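You operate a simulated robot arm through the tools that you are given. There is no shell and no other tool. Be economical: measure what you need, move in short steps, check, and stop when the job is done.

The job below is to be done with a simulated robot arm. You get a single attempt, and the scene is never put back.

Task
Move the Shun sticker back to its board, unclip the green box and take the egg out.
Fine: press the sticker flat; both clips open; lid and egg lie on the stool end of the table.

Only the result counts: the job must be done as asked and must still hold three seconds after the hand-in. Knocking over, shifting, dropping, spilling or breaking anything else fails it. A push-on lid holds only when it is set on centred and level and pressed home; a screw cap is set on level and turned clockwise until tight.

Robot
A 6-joint arm with a two-finger parallel gripper, fixed in place. Base frame: the origin is at the foot of the arm, x ahead of it, y to its left, z up; the work surface is at about z = 0. Readings come in mm, rad, newtons and seconds.
With the tool pointing down near the work surface it reaches from about 140 to 580 mm from the base axis. Its first joint turns from -1.152 to 1.152 rad. Payload 2.1 kg.
Tool frame: the origin (TCP) lies between the finger pads and is the grasp point; the fingertips stand 30 mm ahead of it; z points along the fingers, y is the line along which they close. The gripper opens to 94 mm. The fingers are 28 mm wide and 10 mm thick; the gripper's body (50 by 96 mm) begins 55 mm behind the TCP.
Orientation is that of the tool frame in the base frame, as a unit quaternion [x, y, z, w]. With the fingers straight down and closing along the base's y, the tool's x points along the base's -x, its y along +y and its z along -z.

Tools
- The arm moves only by the tool move_arm. Its argument "rows" is a list of rows, each a list of 7 numbers: the shift along the tool's x, y, z in m, then the turn, a rotation vector about the tool's x, y, z in rad, then the gripper command, from -1 (shut) to 1 (fully open), values between in proportion. In form: [[tx, ty, tz, ax, ay, az, hand], ...]. A call has 1 to 10 rows; each row is the pose to reach, as a shift and turn from the pose commanded when the call began, along the tool's axes at that moment. A row lasts 0.2 s, in which the tool goes at most 50 mm and 0.15 rad; a call with a longer step from one row to the next is refused whole, and so is a gripper value outside its range. A pose out of reach is approached as far as the arm can. The call stops where the force on the tool passes 40 N (or 10 N more than at its start, if that is more) or the arm is blocked; 0.2 s more then pass. Each finger travels about 72 mm/s and halts on what it meets, pressing with about 45 N; the grip force reading is that of the motor and also rises with nothing between the fingers. The clock runs only during rows and for 0.2 s after the last one: add rows that repeat a pose to give the fingers time. It gives the time, the measured TCP pose, the force on the tool (base axes), the opening and the grip force at its end, in the units of the frame above (readings bear some noise), with the torque about the TCP (base axes, N m) and any sound that the robot's microphone picked up.
- Cameras (640 x 400 px; columns grow to the right, rows downward): "scene" is fixed at [51.8, -379.6, 466]; the picture's right is [0.75, -0.67, 0.00], its down [-0.48, -0.54, -0.69] and it looks along [0.46, 0.52, -0.72] (base axes); focal length 214 px, centre (320, 200). "wrist" rides on the gripper at [76, 14, -103] in the tool frame; the picture's right is [-0.18, 0.98, 0.00], its down [-0.75, -0.14, -0.64] and it looks along [-0.63, -0.12, 0.77] (tool axes); focal length 243 px, centre (320, 200). There is no depth. A picture from a camera that has moved, and an enlarged one, comes with that camera's place and axes in the base frame and with its lens.
- snapshot(camera): a new picture of that camera. No time passes.
- zoom(camera, box): a new picture of the part [left, top, right, bottom] of that camera's present view, enlarged. No time passes.
- close_job(): hands the job in; it is judged then, once.

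Go step by step. Nothing tells you positions but the pictures and the camera data: compare them with the known pose of the tool, close in by small moves and look again before you grip or let go. The budget is 120 turns and 64 pictures, counting those below and the enlarged ones. Unless the task says otherwise, let go and move clear before handing in, and close with one line.

The tools are called after "Request:" as a command line: name --pt "numbers of a row" for each row, then --argument value for the rest, lists and objects as JSON in quotes. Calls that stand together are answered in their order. move_arm: Moves the arm, as the interface text tells. Its arguments: {"type":"object","properties":{"rows":{"type":"array","items":{"type":"array","items":{"type":"number"}}}},"required":["rows"]} The other tools are called the same way: snapshot (camera) takes a picture; zoom (camera, box) takes an enlarged picture of a part of a camera's view; close_job () hands the job in.

At the start:

```text
clock: 0.0
position: [339.7, -77.6, 376.4]
tool_rot: [0.0, 1.0, 0.0, 0.0]
contact_force: [0.3, 0.0, -0.1]
torque: [0.0, 0.0, -0.03]
gripper_width: 93.9
grasp_force: 0.0
```

scene: 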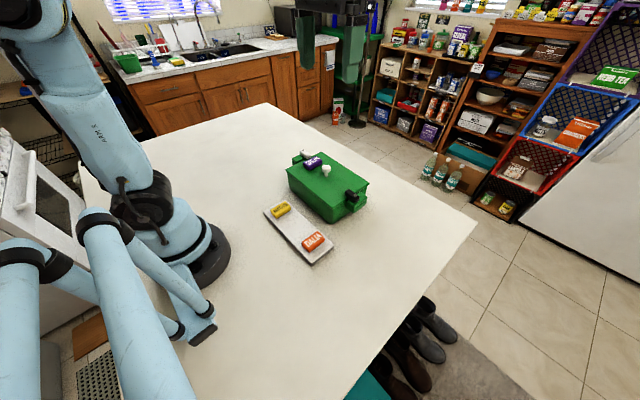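
wrist: 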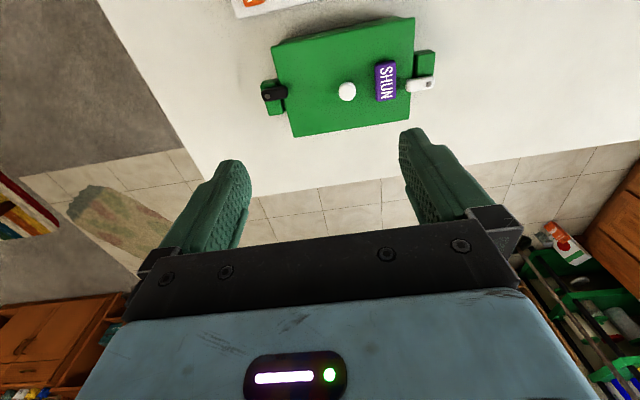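

I see a green box with two clips (one black, one white), a white knob on the lid, a purple SHUN sticker on the lid, and a light board with two other stickers. I'll zoom in for detail first.

Request:
zoom --camera "scene" --box '[250, 130, 390, 270]'

Request:
zoom --camera "wrist" --box '[230, 0, 470, 150]'

Request:
zoom --camera "scene" --box '[320, 200, 640, 400]'

```text
2.86 times, centred on (320, 200) of scene
camera zoom: at [51.8, -379.6, 466.0], right [0.75, -0.67, 0.0], down [-0.48, -0.54, -0.69], along [0.46, 0.52, -0.72], focal length 613 px, centre (320, 200)
```

zoom: 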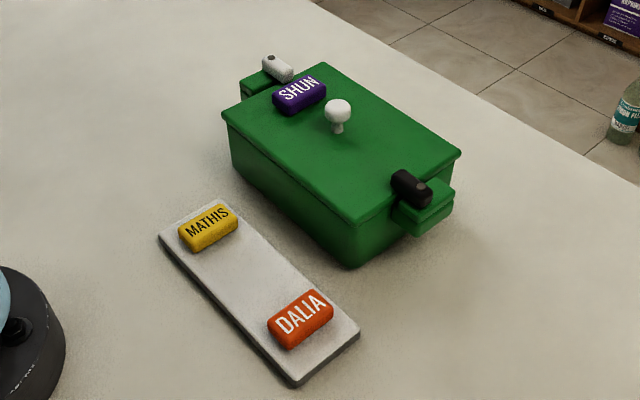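

```text
2.67 times, centred on (350, 75) of wrist
camera zoom: at [262.0, -63.5, 478.7], right [0.18, 0.98, 0.0], down [0.75, -0.14, 0.64], along [0.63, -0.12, -0.77], focal length 647 px, centre (240, 533)
```

zoom: 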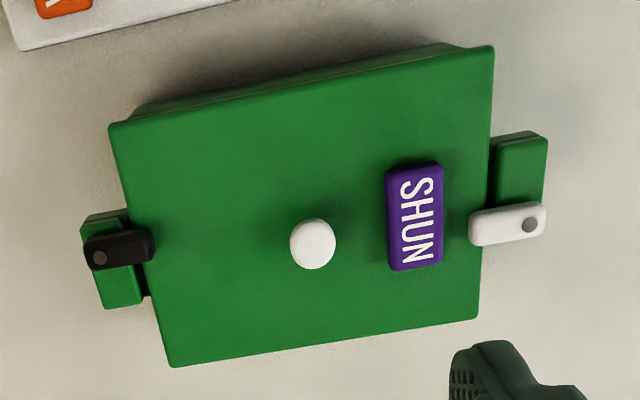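

```text
2.00 times, centred on (480, 300) of scene
camera zoom: at [51.8, -379.6, 466.0], right [0.75, -0.67, 0.0], down [-0.48, -0.54, -0.69], along [0.46, 0.52, -0.72], focal length 429 px, centre (0, 0)
```

zoom: 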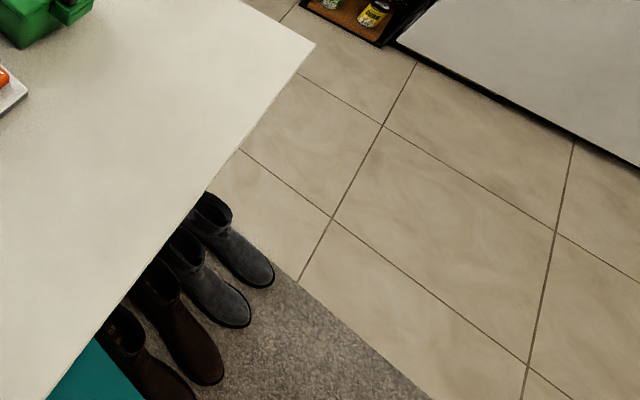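

The box is axis-aligned, centred near (371, -45), with its lid at about z 80. The board centre is near (229, -84), with a free gap in the middle at about y -82. I'll go lower to look at the clips.

Request:
move_arm --pt "0.01 -0.014 0.037 0 0 0 0" --pt "0.02 -0.028 0.074 0 0 0 0" --pt "0.03 -0.042 0.111 0 0 0 0" --pt "0.04 -0.056 0.148 0 0 0 0" --pt "0.05 -0.071 0.18 0 0 0 0" --pt "0.05 -0.071 0.18 0 0 0 0"

Request:
snapshot --camera "wrist"

Request:
zoom --camera "scene" --box '[0, 60, 320, 260]'

```text
clock: 1.4
position: [291.2, -149.4, 195.7]
tool_rot: [0.0, 1.0, -0.001, 0.001]
contact_force: [0.0, -0.4, -0.9]
torque: [-0.01, -0.03, -0.01]
gripper_width: 46.9
grasp_force: 0.0
```

```text
58 pictures are left
camera wrist: at [213.4, -134.4, 297.4], right [0.18, 0.98, 0.0], down [0.75, -0.14, 0.64], along [0.63, -0.12, -0.77], focal length 243 px, centre (320, 200)
```

wrist: 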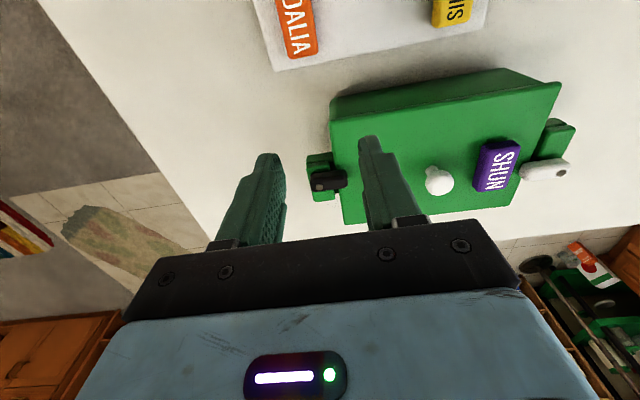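

```text
2.00 times, centred on (160, 160) of scene
camera zoom: at [51.8, -379.6, 466.0], right [0.75, -0.67, 0.0], down [-0.48, -0.54, -0.69], along [0.46, 0.52, -0.72], focal length 429 px, centre (640, 280)
```

zoom: 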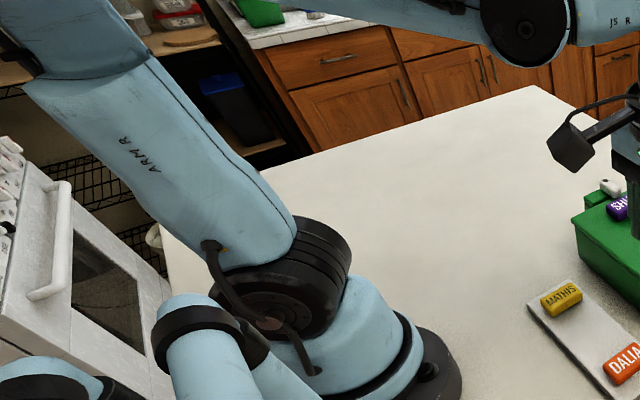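

The black clip looks like a toggle over the lid edge. I'll turn the wrist camera toward the -y end to look for the stool and see the clip from another side.

Request:
move_arm --pt "0 0 -0.02 0 0 0.15 0" --pt "0 0 -0.05 0 0 0.3 0" --pt "0 0 -0.09 0 0 0.45 0" --pt "0 0 -0.13 0 0 0.6 0" --pt "0 0 -0.15 0 0 0.75 0" --pt "0 0 -0.15 0 0 0.9 0" --pt "0 0 -0.15 0 0 1.05 0" --pt "0 0 -0.15 0 0 1.2 0" --pt "0 0 -0.15 0 0 1.35 0" --pt "0 0 -0.15 0 0 1.5 0"

Request:
snapshot --camera "wrist"

```text
clock: 3.6
position: [289.8, -149.2, 346.7]
tool_rot: [0.681, 0.732, 0.0, 0.001]
contact_force: [0.0, -0.2, 0.2]
torque: [-0.02, 0.01, 0.01]
gripper_width: 46.9
grasp_force: 0.0
```

```text
56 pictures are left
camera wrist: at [297.2, -71.6, 449.0], right [0.99, -0.12, 0.0], down [-0.09, -0.76, 0.64], along [-0.07, -0.64, -0.77], focal length 243 px, centre (320, 200)
```

wrist: 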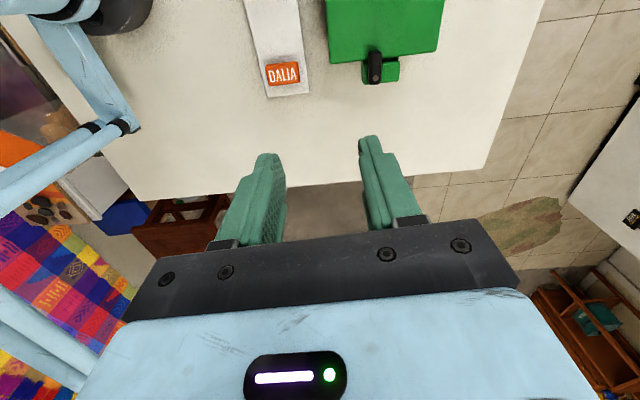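

The end below the table edge is hidden by the gripper. I'll shift outward to see past the edge.

Request:
move_arm --pt "-0.045 0 0 0 0 0 0" --pt "-0.09 0 0 0 0 0 0" --pt "-0.135 0 0 0 0 0 0" --pt "-0.18 0 0 0 0 0 0"

Request:
snapshot --camera "wrist"

```text
clock: 4.6
position: [300.5, -328.1, 345.4]
tool_rot: [0.682, 0.732, 0.001, 0.0]
contact_force: [0.4, -0.3, 1.0]
torque: [0.01, 0.03, 0.01]
gripper_width: 46.6
grasp_force: 0.1
```

```text
55 pictures are left
camera wrist: at [307.9, -250.4, 448.6], right [0.99, -0.11, 0.0], down [-0.09, -0.76, 0.64], along [-0.07, -0.64, -0.77], focal length 243 px, centre (320, 200)
```

wrist: 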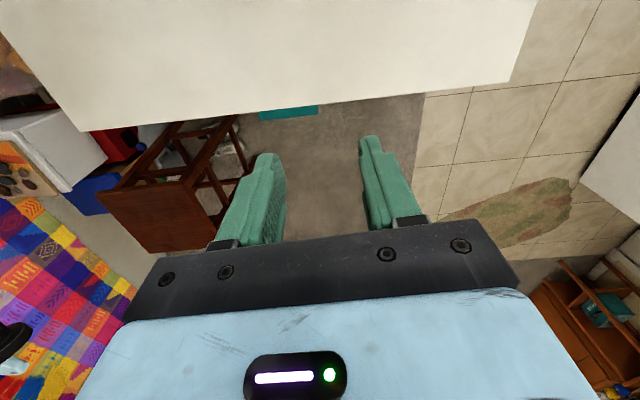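

A dark wooden stool stands off the -y end, so the stool end is at y near -300. Now I'll look closely at the black clip.

Request:
move_arm --pt "0.03 0.004 0.031 0 0 0 0" --pt "0.06 0.008 0.062 0 0 0 0" --pt "0.09 0.012 0.093 0 0 0 0" --pt "0.12 0.016 0.124 0 0 0 0" --pt "0.152 0.02 0.155 0 0 0 0" --pt "0.152 0.02 0.155 0 0 0 0"

Request:
zoom --camera "wrist" --box '[240, 0, 480, 150]'

Request:
zoom --camera "scene" --box '[320, 175, 384, 215]'

```text
clock: 6.0
position: [313.5, -174.4, 190.3]
tool_rot: [0.681, 0.732, 0.001, 0.0]
contact_force: [-0.6, -0.4, -0.4]
torque: [0.02, 0.02, -0.01]
gripper_width: 46.9
grasp_force: 0.1
```

```text
2.67 times, centred on (360, 75) of wrist
camera zoom: at [320.8, -97.3, 293.3], right [0.99, -0.11, 0.0], down [-0.09, -0.76, 0.64], along [-0.07, -0.64, -0.77], focal length 647 px, centre (213, 533)
```

zoom: 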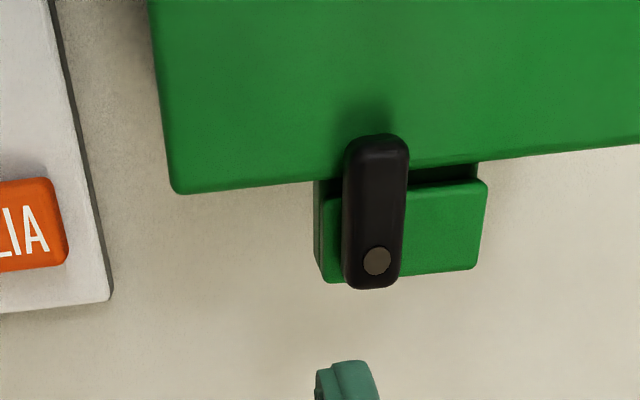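

```text
10.00 times, centred on (352, 195) of scene
camera zoom: at [51.8, -379.6, 466.0], right [0.75, -0.67, 0.0], down [-0.48, -0.54, -0.69], along [0.46, 0.52, -0.72], focal length 2145 px, centre (0, 250)
```

zoom: 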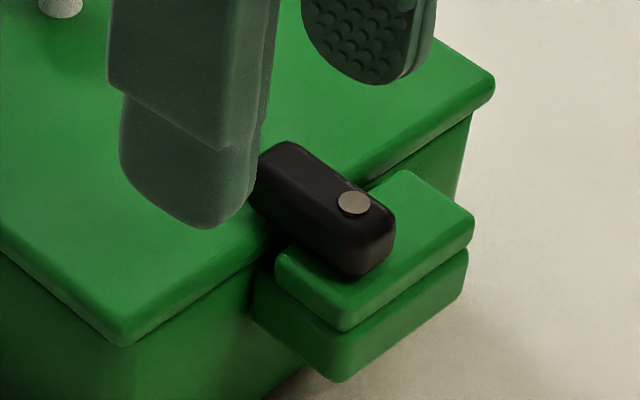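

The clip is a bar pivoting on a vertical pin near (362, -164), and it should swing toward +x along its bracket. The sticker comes first, so I'll return to the default yaw and move to view it.

Request:
move_arm --pt "0.02 -0.003 0 0 0 -0.15 0" --pt "0.04 -0.007 0 0 0 -0.3 0" --pt "0.06 -0.01 0 0 0 -0.45 0" --pt "0.08 -0.014 0 0 0 -0.6 0" --pt "0.1 -0.017 0 0 0 -0.75 0" --pt "0.12 -0.02 0 0 0 -0.9 0" --pt "0.14 -0.024 0 0 0 -1.05 0" --pt "0.16 -0.028 0 0 0 -1.2 0" --pt "0.18 -0.031 0 0 0 -1.35 0" --pt "0.201 -0.034 0 0 0 -1.5 0"

Request:
snapshot --camera "wrist"

Request:
zoom --camera "scene" --box '[280, 135, 344, 175]'

Request:
zoom --camera "scene" --box '[256, 190, 352, 270]'

```text
clock: 8.2
position: [263.2, 22.4, 191.5]
tool_rot: [-0.001, 1.0, -0.001, 0.001]
contact_force: [0.0, 0.1, 0.1]
torque: [0.03, 0.02, 0.01]
gripper_width: 46.9
grasp_force: 0.1
```

```text
52 pictures are left
camera wrist: at [185.9, 37.1, 294.3], right [0.18, 0.98, 0.0], down [0.75, -0.14, 0.64], along [0.63, -0.12, -0.77], focal length 243 px, centre (320, 200)
```

wrist: 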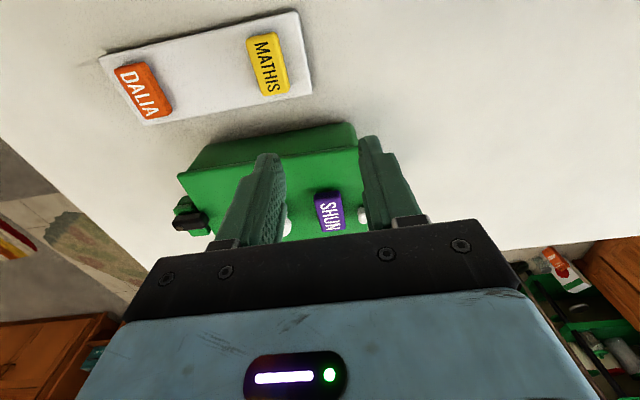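

```text
10.00 times, centred on (312, 155) of scene
camera zoom: at [51.8, -379.6, 466.0], right [0.75, -0.67, 0.0], down [-0.48, -0.54, -0.69], along [0.46, 0.52, -0.72], focal length 2145 px, centre (400, 650)
```

zoom: 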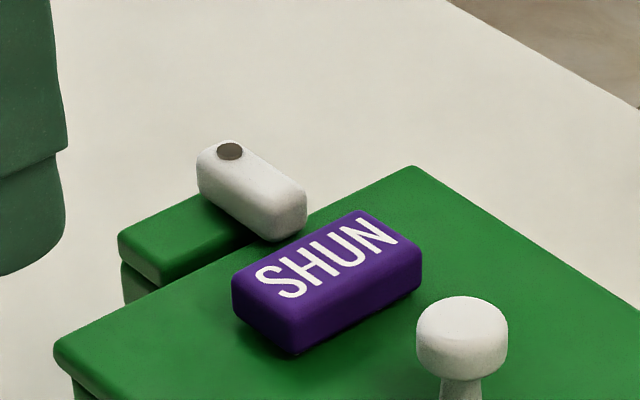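

```text
5.00 times, centred on (304, 230) of scene
camera zoom: at [51.8, -379.6, 466.0], right [0.75, -0.67, 0.0], down [-0.48, -0.54, -0.69], along [0.46, 0.52, -0.72], focal length 1072 px, centre (400, 50)
```

zoom: 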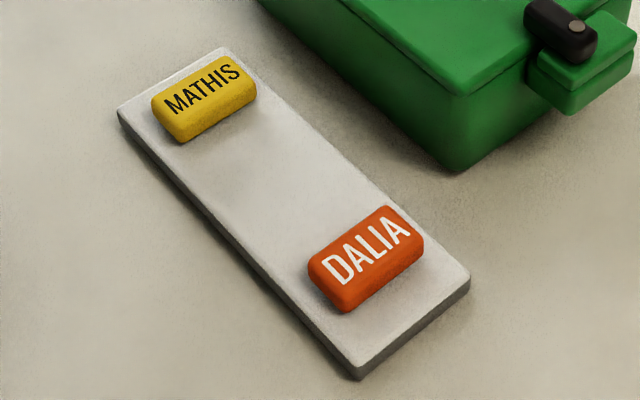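

The sticker is a block of about 50x27x14 mm lying on the lid near (372, 13). I'll move above it and check alignment through the wrist camera.

Request:
move_arm --pt "-0.036 -0.003 0 0 0 0 0" --pt "-0.072 -0.006 0.01 0 0 0 0" --pt "-0.108 -0.008 0.03 0 0 0 0" --pt "-0.108 -0.008 0.04 0 0 0 0" --pt "-0.108 -0.008 0.04 0 0 0 0"

Request:
snapshot --camera "wrist"

Request:
zoom --camera "scene" --box '[272, 115, 368, 175]'

```text
clock: 9.4
position: [373.2, 16.6, 150.7]
tool_rot: [0.0, 1.0, 0.0, 0.001]
contact_force: [1.3, -0.5, 0.9]
torque: [0.0, 0.0, 0.01]
gripper_width: 46.9
grasp_force: 0.2
```

```text
49 pictures are left
camera wrist: at [295.7, 30.0, 253.8], right [0.18, 0.98, 0.0], down [0.75, -0.14, 0.64], along [0.63, -0.12, -0.77], focal length 243 px, centre (320, 200)
```

wrist: 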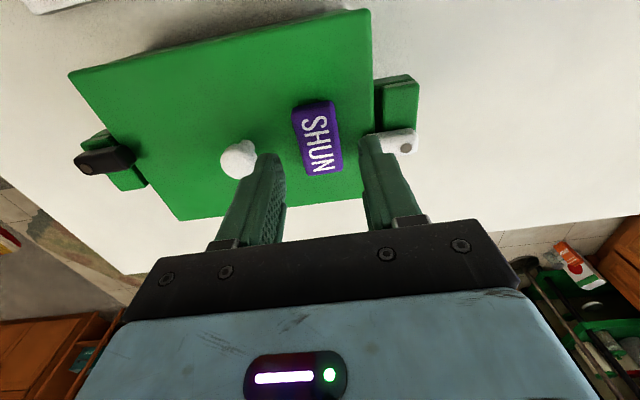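

```text
6.67 times, centred on (320, 145) of scene
camera zoom: at [51.8, -379.6, 466.0], right [0.75, -0.67, 0.0], down [-0.48, -0.54, -0.69], along [0.46, 0.52, -0.72], focal length 1430 px, centre (320, 567)
```

zoom: 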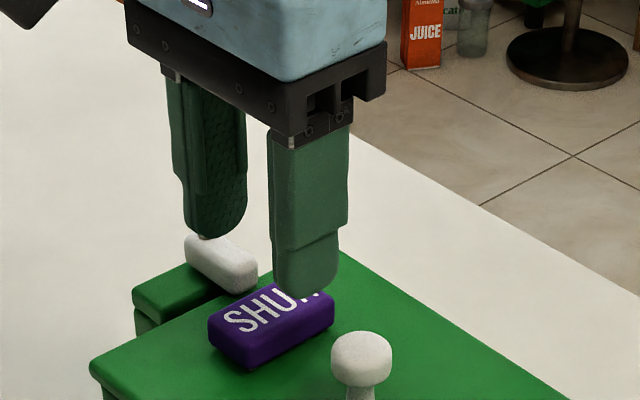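

There's a pedestal base in the background, so I'll check whether that is a stool. I also need to check the wooden object at the -y end.

Request:
zoom --camera "scene" --box '[260, 0, 420, 130]'

Request:
zoom --camera "wrist" --box '[480, 190, 640, 400]'

```text
3.08 times, centred on (340, 65) of scene
camera zoom: at [51.8, -379.6, 466.0], right [0.75, -0.67, 0.0], down [-0.48, -0.54, -0.69], along [0.46, 0.52, -0.72], focal length 660 px, centre (258, 615)
```

zoom: 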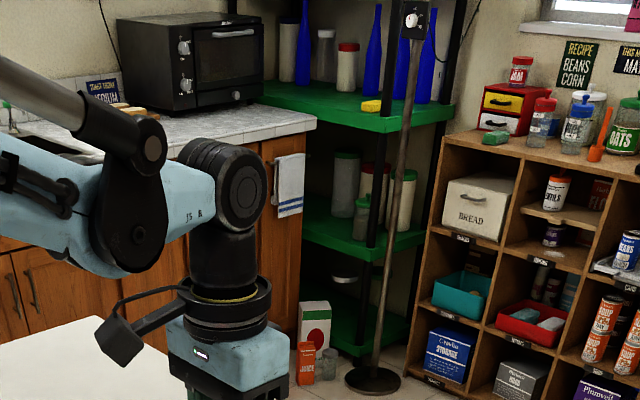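

```text
1.90 times, centred on (560, 295) of wrist
camera zoom: at [295.7, 30.0, 253.8], right [0.18, 0.98, 0.0], down [0.75, -0.14, 0.64], along [0.63, -0.12, -0.77], focal length 462 px, centre (-137, 19)
```

zoom: 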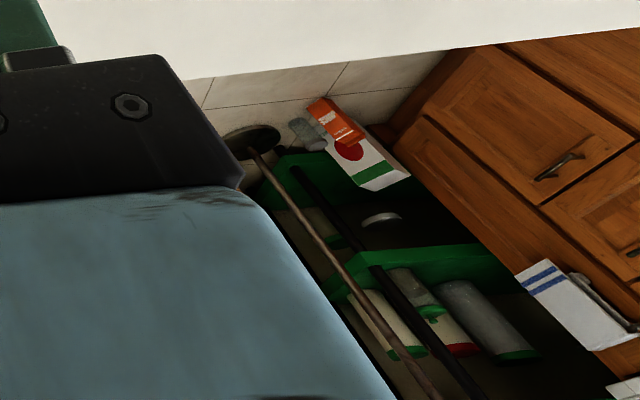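

That is only a lamp, so the wooden stool at -y defines the stool end. The white clip bar overlaps the space the finger needs beside the sticker. I'll open that clip first, with closed fingers placed on its +x side.

Request:
move_arm --pt "-0.025 0.017 0 0 0 0 -1" --pt "-0.05 0.034 0 0 0 0 -1" --pt "-0.05 0.034 0 0 0 0 -1" --pt "-0.05 0.034 0.01 0 0 0 -1"

Request:
zoom --camera "scene" --box '[272, 115, 368, 175]'

Request:
snapshot --camera "wrist"

```text
clock: 10.4
position: [420.5, 48.0, 141.2]
tool_rot: [0.0, 1.0, 0.001, 0.001]
contact_force: [0.3, 0.0, 0.6]
torque: [-0.01, 0.02, 0.04]
gripper_width: 0.2
grasp_force: 33.1
```

```text
6.67 times, centred on (320, 145) of scene
camera zoom: at [51.8, -379.6, 466.0], right [0.75, -0.67, 0.0], down [-0.48, -0.54, -0.69], along [0.46, 0.52, -0.72], focal length 1430 px, centre (320, 567)
```

zoom: 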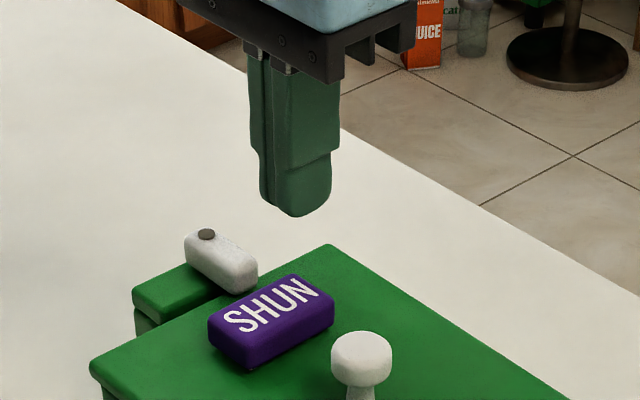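

```text
44 pictures are left
camera wrist: at [344.2, 63.4, 243.4], right [0.18, 0.98, 0.0], down [0.75, -0.14, 0.64], along [0.63, -0.12, -0.77], focal length 243 px, centre (320, 200)
```

wrist: 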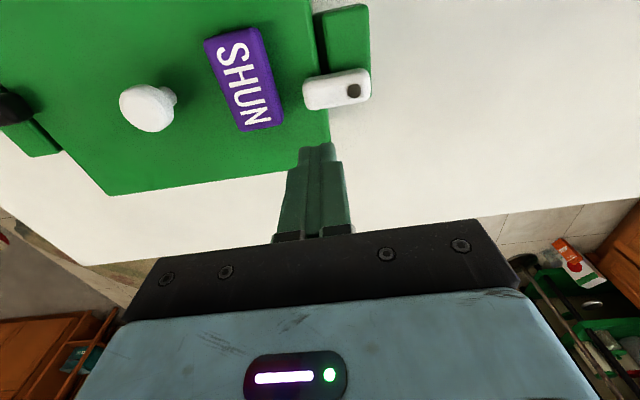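

The closed fingers are on the +x side of the white bar. I'll lower to just above the lid.

Request:
move_arm --pt "0 0.003 0.012 0 0 0 -1" --pt "0 0.003 0.024 0 0 0 -1" --pt "0 0.003 0.024 0 0 0 -1"

Request:
zoom --camera "scene" --box '[272, 115, 368, 175]'

```text
clock: 11.2
position: [421.7, 51.6, 118.3]
tool_rot: [0.0, 1.0, 0.0, 0.0]
contact_force: [0.4, -0.2, 0.2]
torque: [0.0, 0.0, -0.01]
gripper_width: 0.0
grasp_force: 32.7
```

```text
6.67 times, centred on (320, 145) of scene
camera zoom: at [51.8, -379.6, 466.0], right [0.75, -0.67, 0.0], down [-0.48, -0.54, -0.69], along [0.46, 0.52, -0.72], focal length 1430 px, centre (320, 567)
```

zoom: 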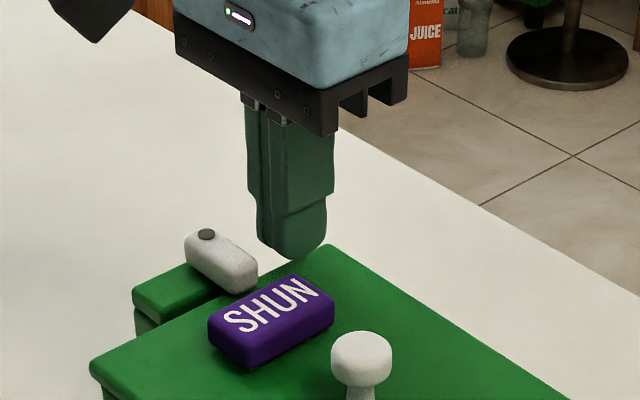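

The tips are just above the lid. I'll lower slightly and push the bar toward -x.

Request:
move_arm --pt "0 0 0.004 0 0 0 -1" --pt "0.01 0 0.004 0 0 0 -1" --pt "0.02 0.001 0.004 0 0 0 -1" --pt "0.028 0.003 0.004 0 0 0 -1" --pt "0.036 0.005 0.004 0 0 0 -1" --pt "0.044 0.006 0.004 0 0 0 -1" --pt "0.052 0.006 0.004 0 0 0 -1" --pt "0.06 0.006 0.004 0 0 0 -1" --pt "0.06 0.006 0.004 0 0 0 -1"

Request:
snapshot --camera "wrist"

```text
clock: 13.2
position: [361.7, 58.1, 112.2]
tool_rot: [0.0, 1.0, 0.0, 0.0]
contact_force: [0.8, -0.1, 0.3]
torque: [0.01, -0.01, 0.02]
gripper_width: 0.1
grasp_force: 33.4
```

```text
42 pictures are left
camera wrist: at [284.1, 72.5, 215.0], right [0.18, 0.98, 0.0], down [0.75, -0.14, 0.64], along [0.63, -0.12, -0.77], focal length 243 px, centre (320, 200)
```

wrist: 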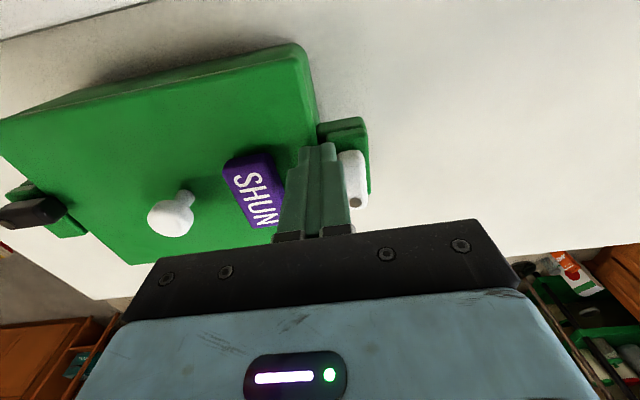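

The white clip has swung fully open. Next I'll rise, go over the sticker and open the gripper.

Request:
move_arm --pt "0 0 -0.02 0 0 0 -1" --pt "0 0 -0.04 0 0 0 -1" --pt "-0.006 -0.021 -0.04 0 0 0 0" --pt "-0.011 -0.042 -0.04 0 0 0 0" --pt "-0.011 -0.042 -0.04 0 0 0 0"

Request:
snapshot --camera "wrist"

```text
clock: 14.4
position: [374.3, 15.4, 154.1]
tool_rot: [-0.001, 1.0, 0.001, 0.001]
contact_force: [0.7, 0.4, 0.9]
torque: [-0.01, -0.02, 0.0]
gripper_width: 47.2
grasp_force: 0.1
```

```text
41 pictures are left
camera wrist: at [296.0, 30.4, 255.8], right [0.18, 0.98, 0.0], down [0.75, -0.14, 0.64], along [0.63, -0.12, -0.77], focal length 243 px, centre (320, 200)
```

wrist: 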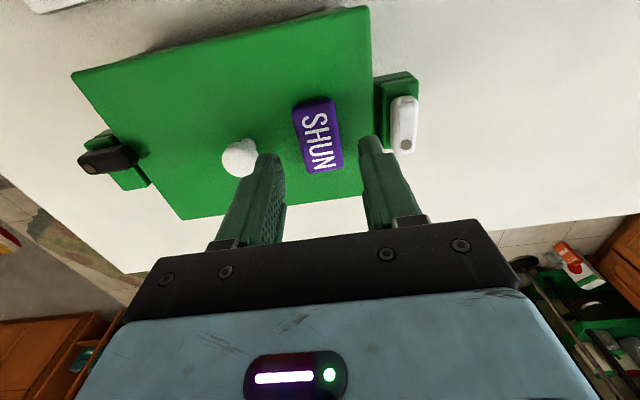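

The white clip is clear and the sticker is centred between the fingers. I'll descend to grip it.

Request:
move_arm --pt "0 0 0.015 0 0 0 0" --pt "0 0 0.03 0 0 0 0" --pt "0 0 0.04 0 0 0 0" --pt "0 0 0.04 0 0 0 0"

Request:
zoom --camera "scene" --box '[272, 115, 368, 175]'

Request:
snapshot --camera "wrist"

```text
clock: 15.4
position: [372.4, 15.6, 114.7]
tool_rot: [0.0, 1.0, 0.0, 0.001]
contact_force: [-0.4, -0.4, 0.7]
torque: [-0.01, -0.03, 0.0]
gripper_width: 46.8
grasp_force: 0.1
```

```text
6.67 times, centred on (320, 145) of scene
camera zoom: at [51.8, -379.6, 466.0], right [0.75, -0.67, 0.0], down [-0.48, -0.54, -0.69], along [0.46, 0.52, -0.72], focal length 1430 px, centre (320, 567)
```

zoom: 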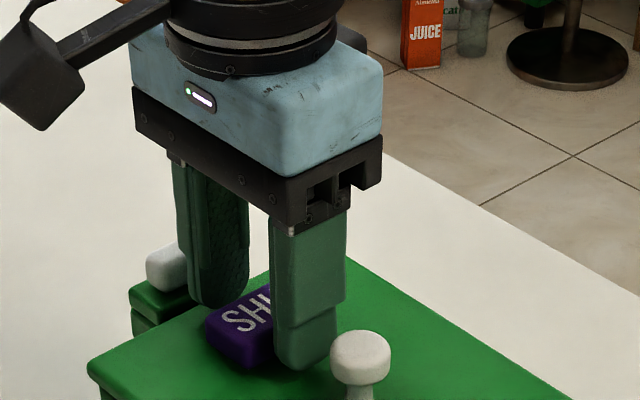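

```text
39 pictures are left
camera wrist: at [295.4, 30.3, 216.9], right [0.18, 0.98, 0.0], down [0.75, -0.14, 0.64], along [0.63, -0.12, -0.77], focal length 243 px, centre (320, 200)
```

wrist: 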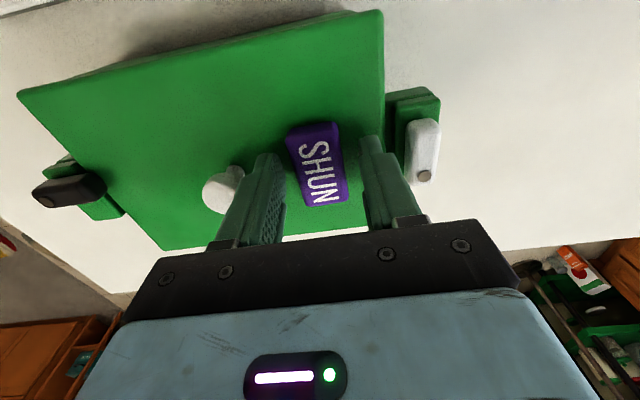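

The fingers straddle the sticker just above the lid. I'll close on it.

Request:
move_arm --pt "0 0 0.002 0 0 0 -1" --pt "0 0 0.002 0 0 0 -1" --pt "0 0 0.002 0 0 0 -1"

Request:
move_arm --pt "0 0 -0.005 0 0 0 -1" --pt "0 0 -0.01 0 0 0 -1" --pt "0 0 -0.025 0 0 0 -1" --pt "0 0 -0.05 0 0 0 -1"

Request:
snapshot --camera "wrist"

```text
clock: 16.2
position: [371.8, 15.2, 112.1]
tool_rot: [-0.001, 1.0, -0.001, 0.0]
contact_force: [-0.4, -1.3, 29.5]
torque: [0.0, 0.04, -0.02]
gripper_width: 26.8
grasp_force: 45.1
```

```text
clock: 17.2
position: [372.4, 16.1, 161.4]
tool_rot: [0.0, 1.0, 0.0, 0.001]
contact_force: [-0.1, 0.4, 0.2]
torque: [-0.04, 0.01, -0.02]
gripper_width: 26.7
grasp_force: 45.2
```

```text
38 pictures are left
camera wrist: at [295.0, 29.5, 263.4], right [0.18, 0.98, 0.0], down [0.75, -0.14, 0.64], along [0.63, -0.12, -0.77], focal length 243 px, centre (320, 200)
```

wrist: 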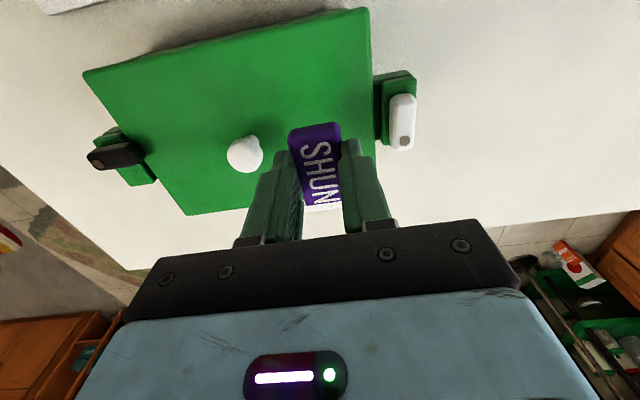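

The sticker is held, and the lid top is at about z 82. I'll carry the sticker above the board's free slot.

Request:
move_arm --pt "0.035 -0.025 0 0 0 0 -1" --pt "0.07 -0.05 0 0 0 0 -1" --pt "0.105 -0.075 0 0 0 0 -1" --pt "0.141 -0.099 0.02 0 0 0 -1" --pt "0.141 -0.099 0.055 0 0 0 -1" --pt "0.141 -0.099 0.08 0 0 0 -1" --pt "0.141 -0.099 0.08 0 0 0 -1"

Request:
snapshot --camera "wrist"

Request:
zoom --camera "scene" --box '[256, 190, 352, 270]'

```text
clock: 18.8
position: [230.1, -83.6, 79.5]
tool_rot: [-0.001, 1.0, 0.001, 0.001]
contact_force: [-0.3, -0.4, -0.4]
torque: [-0.02, -0.01, -0.01]
gripper_width: 26.4
grasp_force: 45.2
```

```text
37 pictures are left
camera wrist: at [153.2, -69.5, 182.0], right [0.18, 0.98, 0.0], down [0.75, -0.14, 0.64], along [0.63, -0.12, -0.77], focal length 243 px, centre (320, 200)
```

wrist: 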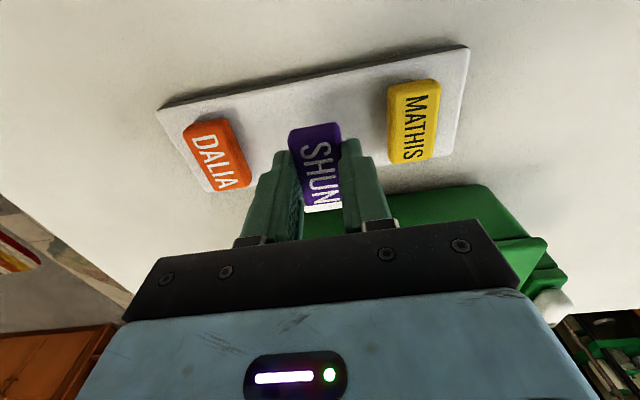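

```text
5.00 times, centred on (304, 230) of scene
camera zoom: at [51.8, -379.6, 466.0], right [0.75, -0.67, 0.0], down [-0.48, -0.54, -0.69], along [0.46, 0.52, -0.72], focal length 1072 px, centre (400, 50)
```

zoom: 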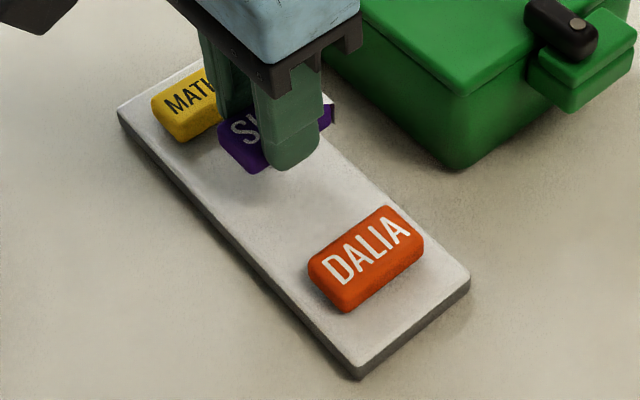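

My wrist and scene estimates of the slot centre differ by a few mm (y between -84 and -89). I'll lower close to the board so I can compare the gaps to both neighbours at the same height.

Request:
move_arm --pt "0 -0.002 0.015 0 0 0 -1" --pt "0 -0.003 0.028 0 0 0 -1" --pt "0 -0.003 0.032 0 0 0 -1" --pt "0 -0.003 0.032 0 0 0 -1"

Request:
zoom --camera "wrist" --box '[140, 50, 540, 300]'

Request:
zoom --camera "scene" --box '[256, 190, 352, 270]'

```text
clock: 19.6
position: [232.7, -87.3, 48.9]
tool_rot: [-0.001, 1.0, 0.0, 0.0]
contact_force: [-1.5, 0.9, 28.2]
torque: [0.01, -0.05, 0.03]
gripper_width: 26.5
grasp_force: 45.0
stopped in row 4: the force on the tool passed its limit at 65 N (the readings are from after the stop); the commanded pose is now the measured one
```

```text
1.60 times, centred on (340, 175) of wrist
camera zoom: at [154.8, -72.4, 152.0], right [0.18, 0.98, 0.0], down [0.75, -0.14, 0.64], along [0.63, -0.12, -0.77], focal length 388 px, centre (288, 240)
```

zoom: 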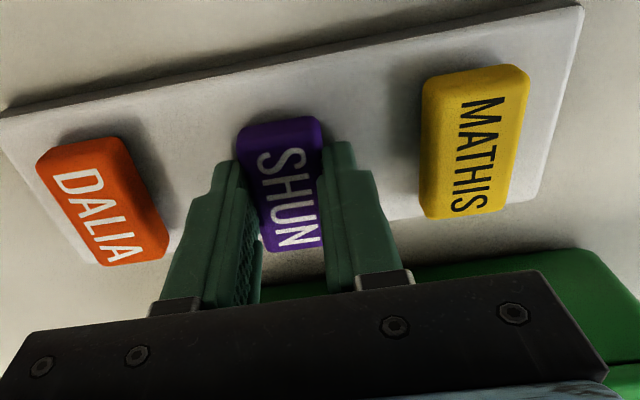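

```text
5.00 times, centred on (304, 230) of scene
camera zoom: at [51.7, -379.6, 466.0], right [0.75, -0.67, 0.0], down [-0.48, -0.54, -0.69], along [0.46, 0.52, -0.72], focal length 1072 px, centre (400, 50)
```

zoom: 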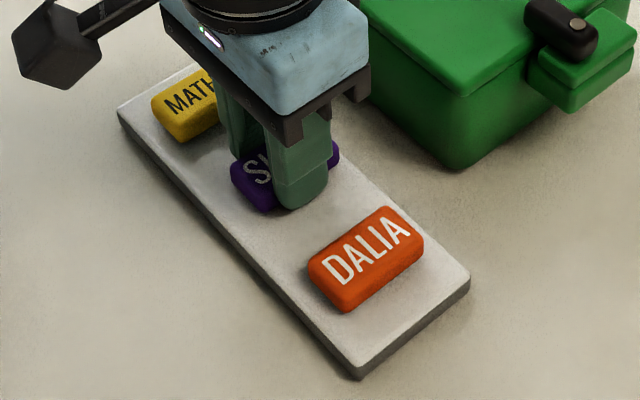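

Contact shows the board top at z about 18. With that height, both cameras agree the slot centre is (228, -90.4), so I'll lift slightly, correct and press.

Request:
move_arm --pt "0 0 -0.005 0 0 0 -1" --pt "0.002 -0.001 -0.008 0 0 0 -1" --pt "0.0045 -0.003 -0.008 0 0 0 -1" --pt "0.0045 -0.003 -0.008 0 0 0 -1"

Request:
zoom --camera "wrist" --box '[140, 50, 540, 300]'

```text
clock: 20.6
position: [227.2, -90.0, 58.1]
tool_rot: [-0.001, 1.0, 0.0, -0.001]
contact_force: [-0.6, 0.3, 0.0]
torque: [0.02, -0.01, 0.04]
gripper_width: 26.5
grasp_force: 45.4
```

```text
1.60 times, centred on (340, 175) of wrist
camera zoom: at [150.3, -75.6, 160.2], right [0.18, 0.98, 0.0], down [0.75, -0.14, 0.64], along [0.63, -0.12, -0.77], focal length 388 px, centre (288, 240)
```

zoom: 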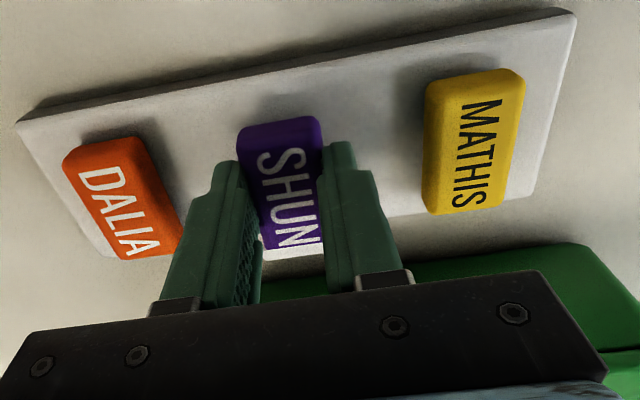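

Aligned with the neighbours, so I'll press down gently and then release.

Request:
move_arm --pt "0 0 0.004 0 0 0 -1" --pt "0 0 0.007 0 0 0 -1" --pt "0 0 0.009 0 0 0 -1" --pt "0 0 0.0105 0 0 0 -1" --pt "0 0 0.0105 0 0 0 -1"

Request:
move_arm --pt "0 0 0 0 0 0 -0.1" --pt "0 0 0 0 0 0 -0.1" --pt "0 0 -0.02 0 0 0 -0.1" --pt "0 0 -0.045 0 0 0 -0.1" --pt "0 0 -0.045 0 0 0 -1" --pt "0 0 -0.045 0 0 0 -1"

Request:
snapshot --camera "wrist"

```text
clock: 21.4
position: [227.4, -89.9, 48.1]
tool_rot: [0.001, 1.0, 0.001, -0.002]
contact_force: [-2.2, 0.5, 25.1]
torque: [0.03, -0.09, 0.0]
gripper_width: 26.7
grasp_force: 45.4
stopped in row 3: the force on the tool passed its limit at 55 N (the readings are from after the stop); the commanded pose is now the measured one
```

```text
clock: 22.8
position: [226.6, -90.1, 95.8]
tool_rot: [0.0, 1.0, 0.001, -0.001]
contact_force: [1.3, 0.3, -0.1]
torque: [0.0, 0.0, -0.01]
gripper_width: 0.0
grasp_force: 32.6
```

```text
32 pictures are left
camera wrist: at [150.1, -75.7, 197.4], right [0.18, 0.98, 0.0], down [0.75, -0.14, 0.64], along [0.63, -0.12, -0.77], focal length 243 px, centre (320, 200)
```

wrist: 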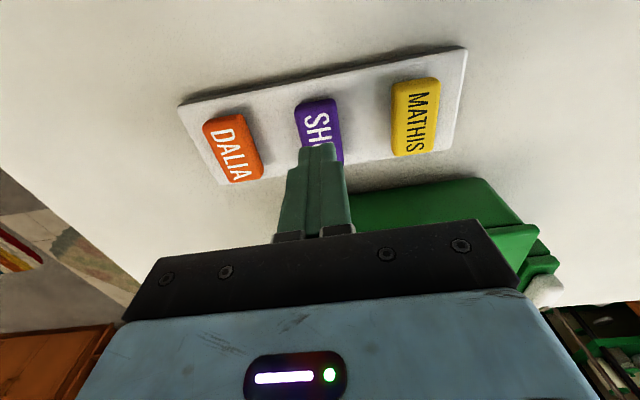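

The sticker is placed in line. I'll press its top flat with the closed fingertips.

Request:
move_arm --pt "0 0 0.02 0 0 0 -1" --pt "0 0 0.028 0 0 0 -1" --pt "0 0 0.031 0 0 0 -1" --pt "0 0 0.033 0 0 0 -1" --pt "0 0 0.035 0 0 0 -1" --pt "0 0 0.036 0 0 0 -1" --pt "0 0 0.037 0 0 0 -1" --pt "0 0 0.038 0 0 0 -1"

Request:
move_arm --pt "0 0 -0.02 0 0 0 -1" --pt "0 0 -0.06 0 0 0 -1" --pt "-0.02 -0.02 -0.09 0 0 0 -1" --pt "-0.06 -0.03 -0.09 0 0 0 -1" --pt "-0.1 -0.048 -0.09 0 0 0 -1" --pt "-0.1 -0.048 -0.09 0 0 0 -1"

Request:
snapshot --camera "wrist"

Request:
zoom --camera "scene" --box '[250, 160, 378, 270]'

```text
clock: 23.9
position: [226.0, -90.0, 62.4]
tool_rot: [0.0, 1.0, 0.001, -0.002]
contact_force: [-2.4, 1.3, 27.0]
torque: [0.0, -0.04, -0.01]
gripper_width: 0.1
grasp_force: 33.1
stopped in row 5: the force on the tool passed its limit at 53 N (the readings are from after the stop); the commanded pose is now the measured one
```

```text
clock: 25.3
position: [326.9, -139.2, 150.9]
tool_rot: [0.0, 1.0, 0.002, -0.002]
contact_force: [-0.4, -0.2, 0.1]
torque: [-0.01, 0.01, -0.04]
gripper_width: 0.0
grasp_force: 32.6
```

```text
31 pictures are left
camera wrist: at [249.8, -124.7, 253.3], right [0.18, 0.98, 0.0], down [0.76, -0.14, 0.64], along [0.63, -0.12, -0.77], focal length 243 px, centre (320, 200)
```

wrist: 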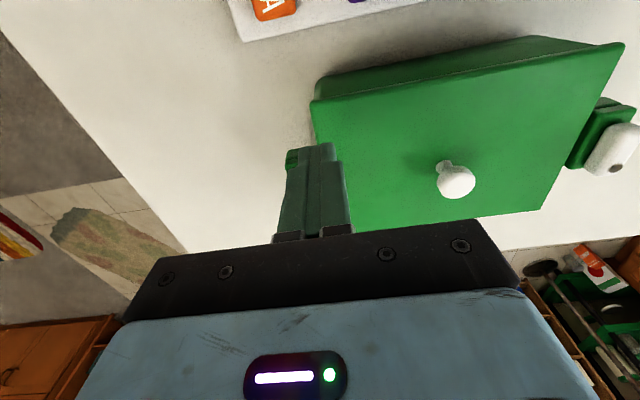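

```text
3.64 times, centred on (314, 215) of scene
camera zoom: at [51.8, -379.6, 466.0], right [0.75, -0.67, 0.0], down [-0.48, -0.54, -0.69], along [0.46, 0.52, -0.72], focal length 780 px, centre (342, 146)
```

zoom: 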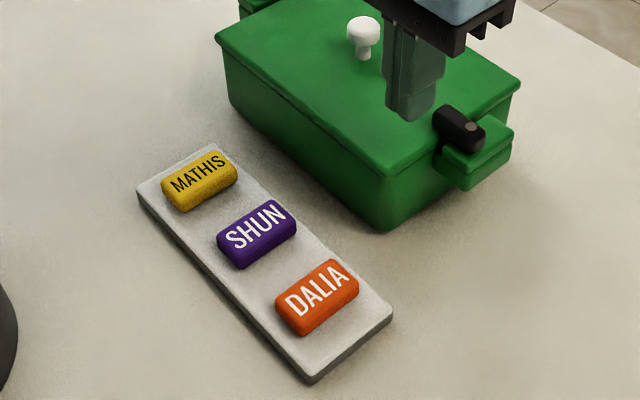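

The sticker sits nicely in its slot. Now I'll open the black clip by lowering beside it on the -x side and pushing toward +x.

Request:
move_arm --pt "0 0 0.015 0 0 0 -1" --pt "0 0 0.03 0 0 0 -1" --pt "0 0 0.036 0 0 0 -1" --pt "0 0 0.036 0 0 0 -1"

Request:
move_arm --pt "-0.008 0 0 0 0 0 -1" --pt "-0.016 0 0 0 0 0 -1" --pt "-0.024 -0.002 0 0 0 0 -1" --pt "-0.032 -0.004 0 0 0 0 -1" --pt "-0.04 -0.006 0 0 0 0 -1" --pt "-0.048 -0.008 0 0 0 0 -1" --pt "-0.056 -0.008 0 0 0 0 -1" --pt "-0.064 -0.008 0 0 0 0 -1" --pt "-0.064 -0.008 0 0 0 0 -1"

Request:
zoom --camera "scene" --box '[300, 150, 396, 210]'

```text
clock: 26.3
position: [328.0, -138.8, 114.9]
tool_rot: [0.0, 1.0, 0.001, -0.002]
contact_force: [0.8, -0.1, 0.5]
torque: [0.01, -0.01, 0.01]
gripper_width: 0.0
grasp_force: 33.3
```

```text
clock: 28.3
position: [393.0, -146.7, 114.7]
tool_rot: [0.0, 1.0, 0.0, -0.001]
contact_force: [0.1, 0.3, 0.1]
torque: [-0.01, 0.01, 0.0]
gripper_width: 0.0
grasp_force: 33.1
```

```text
6.67 times, centred on (348, 180) of scene
camera zoom: at [51.8, -379.6, 466.0], right [0.75, -0.67, 0.0], down [-0.48, -0.54, -0.69], along [0.46, 0.52, -0.72], focal length 1430 px, centre (133, 333)
```

zoom: 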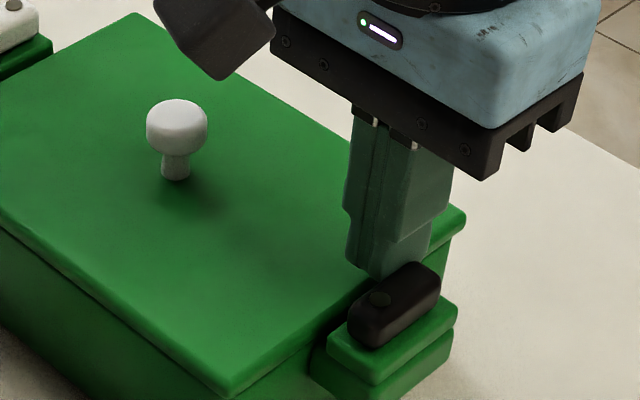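

Both clips are now open. I'll rise, go over the knob and open the gripper.

Request:
move_arm --pt "0 0 -0.025 0 0 0 -1" --pt "0 0 -0.05 0 0 0 -1" --pt "0.007 0.034 -0.05 0 0 0 0" --pt "0.015 0.068 -0.05 0 0 0 0" --pt "0.022 0.102 -0.05 0 0 0 0" --pt "0.022 0.102 -0.05 0 0 0 0"

Request:
snapshot --camera "wrist"

```text
clock: 29.7
position: [369.3, -42.7, 165.5]
tool_rot: [-0.001, 1.0, 0.001, -0.002]
contact_force: [-1.0, -0.5, 0.3]
torque: [0.0, 0.0, -0.03]
gripper_width: 46.7
grasp_force: 0.1
```

```text
28 pictures are left
camera wrist: at [292.9, -28.0, 267.5], right [0.18, 0.98, 0.0], down [0.76, -0.14, 0.64], along [0.63, -0.12, -0.77], focal length 243 px, centre (320, 200)
```

wrist: 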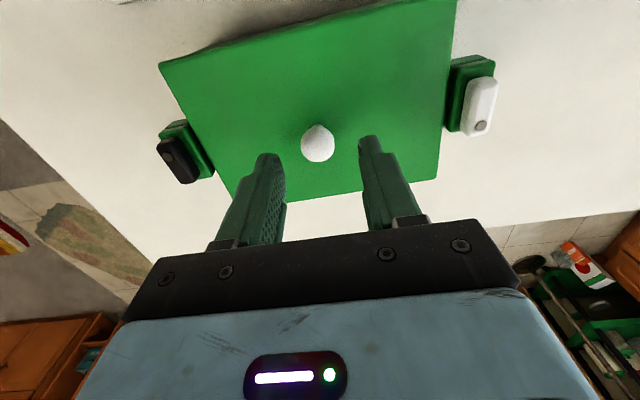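

Both clips are visibly off the lid. I'll centre over the knob at (372, -45) and descend.

Request:
move_arm --pt "-0.003 -0.002 0.015 0 0 0 0" --pt "-0.003 -0.002 0.03 0 0 0 0" --pt "-0.003 -0.002 0.047 0 0 0 0" --pt "-0.003 -0.002 0.047 0 0 0 -1" --pt "-0.003 -0.002 0.047 0 0 0 -1" --pt "-0.003 -0.002 0.047 0 0 0 -1"

Request:
zoom --camera "scene" --box '[280, 130, 376, 210]'

```text
clock: 31.1
position: [373.0, -46.3, 119.0]
tool_rot: [0.0, 1.0, 0.0, -0.002]
contact_force: [0.3, -1.0, -0.1]
torque: [-0.03, 0.04, 0.01]
gripper_width: 23.1
grasp_force: 45.0
heard: snap
```

```text
5.00 times, centred on (328, 170) of scene
camera zoom: at [51.8, -379.6, 466.0], right [0.75, -0.67, 0.0], down [-0.48, -0.54, -0.69], along [0.46, 0.52, -0.72], focal length 1072 px, centre (280, 350)
```

zoom: 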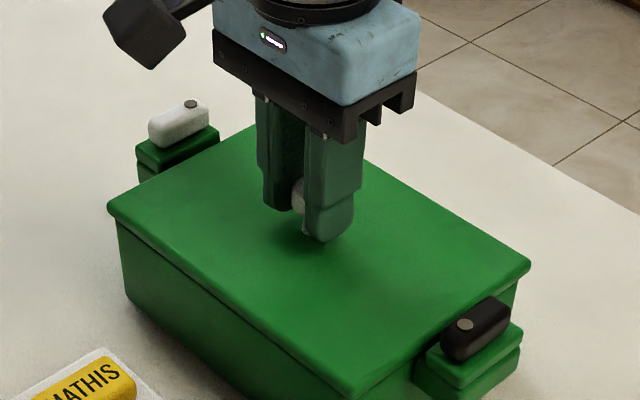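

I heard a snap as the fingers closed, but both clips still look open. I'll lift a little and look.

Request:
move_arm --pt "0 0 -0.003 0 0 0 -1" --pt "0 0 -0.008 0 0 0 -1" --pt "0 0 -0.015 0 0 0 -1" --pt "0 0 -0.02 0 0 0 -1"

Request:
zoom --camera "scene" --box '[280, 130, 376, 210]'

```text
clock: 32.1
position: [371.9, -46.1, 138.8]
tool_rot: [0.001, 1.0, 0.0, -0.002]
contact_force: [-0.1, 0.0, -0.9]
torque: [0.03, 0.0, -0.01]
gripper_width: 23.1
grasp_force: 44.7
```

```text
5.00 times, centred on (328, 170) of scene
camera zoom: at [51.8, -379.6, 466.0], right [0.75, -0.67, 0.0], down [-0.48, -0.54, -0.69], along [0.46, 0.52, -0.72], focal length 1072 px, centre (280, 350)
```

zoom: 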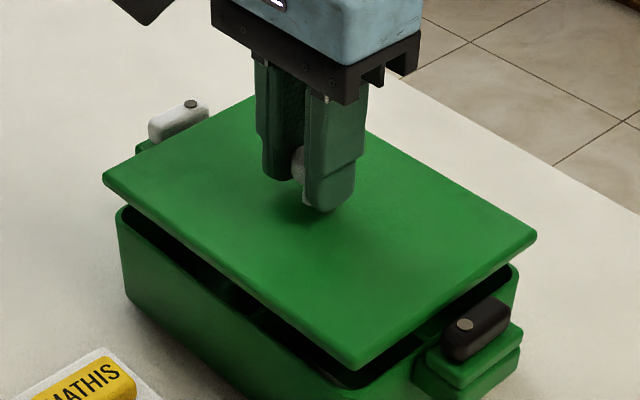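

The lid comes up freely. I'll raise it and carry it toward (400, -308), turning it 90° so it fits the stool end.

Request:
move_arm --pt "0 0 -0.04 0 0 0 -1" --pt "0 0 -0.08 0 0 0 -1" --pt "-0.003 -0.03 -0.09 0 0 0.15 -1" --pt "-0.006 -0.06 -0.09 0 0 0.3 -1" --pt "-0.01 -0.09 -0.09 0 0 0.45 -1" --pt "-0.013 -0.12 -0.09 0 0 0.6 -1" --pt "-0.016 -0.15 -0.09 0 0 0.75 -1" --pt "-0.02 -0.18 -0.09 0 0 0.9 -1" --pt "-0.023 -0.21 -0.09 0 0 1.05 -1" --pt "-0.026 -0.24 -0.09 0 0 1.2 -1"

Request:
snapshot --camera "scene"

```text
clock: 34.3
position: [398.2, -288.3, 227.0]
tool_rot: [0.565, 0.825, 0.0, -0.003]
contact_force: [0.2, -0.6, -1.4]
torque: [0.02, 0.01, -0.04]
gripper_width: 23.1
grasp_force: 45.1
```

```text
25 pictures are left
```

scene: 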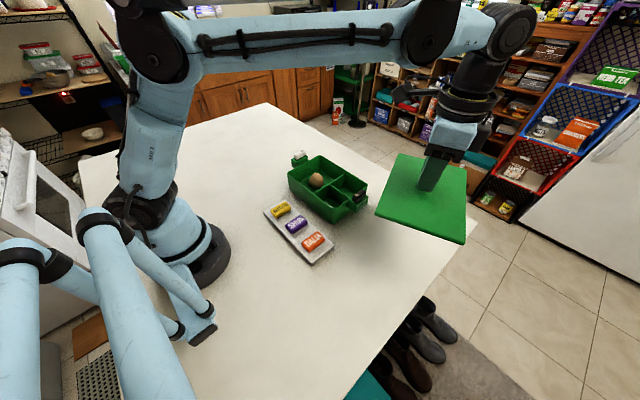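

The egg is visible in one compartment of the box. I'll finish the turn and lower the lid at the stool end.

Request:
move_arm --pt "-0.006 -0.002 0 0 0 0.15 -1" --pt "-0.012 -0.004 0 0 0 0.3 -1" --pt "-0.0187 -0.0072 0.03 0 0 0.37 -1" --pt "-0.0187 -0.0072 0.07 0 0 0.37 -1" --pt "-0.0187 -0.0072 0.11 0 0 0.37 -1" --pt "-0.0187 -0.0072 0.145 0 0 0.37 -1" --pt "-0.0187 -0.0072 0.165 0 0 0.37 -1" --pt "-0.0187 -0.0072 0.165 0 0 0.37 -1"

Request:
zoom --camera "scene" --box '[340, 150, 500, 250]'

```text
clock: 36.1
position: [398.6, -306.7, 62.5]
tool_rot: [0.706, 0.708, -0.001, -0.002]
contact_force: [-0.6, -0.5, -0.3]
torque: [0.01, 0.0, 0.01]
gripper_width: 23.3
grasp_force: 44.6
```

```text
4.00 times, centred on (420, 200) of scene
camera zoom: at [51.8, -379.6, 466.0], right [0.75, -0.67, 0.0], down [-0.48, -0.54, -0.69], along [0.46, 0.52, -0.72], focal length 858 px, centre (-80, 200)
```

zoom: 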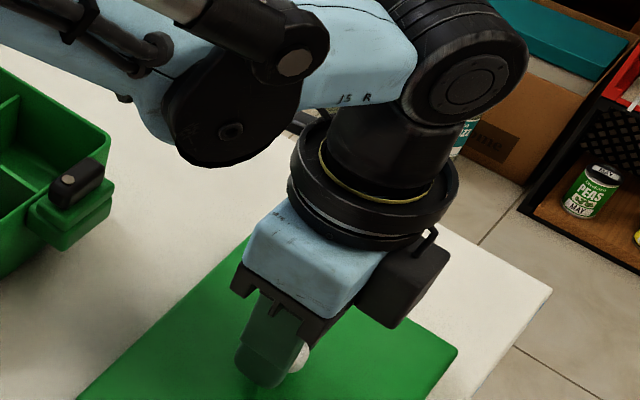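

Clear so far. I'll lower in small steps until it touches.

Request:
move_arm --pt "0 0 0.004 0 0 0 -1" --pt "0 0 0.007 0 0 0 -1" --pt "0 0 0.009 0 0 0 -1" --pt "0 0 0.011 0 0 0 -1" --pt "0 0 0.012 0 0 0 -1"

```text
clock: 37.1
position: [399.4, -305.0, 54.9]
tool_rot: [0.706, 0.708, 0.0, -0.002]
contact_force: [0.7, -1.1, 10.9]
torque: [0.07, 0.0, 0.01]
gripper_width: 23.0
grasp_force: 45.3
stopped in row 5: the force on the tool passed its limit at 46 N (the readings are from after the stop); the commanded pose is now the measured one
```

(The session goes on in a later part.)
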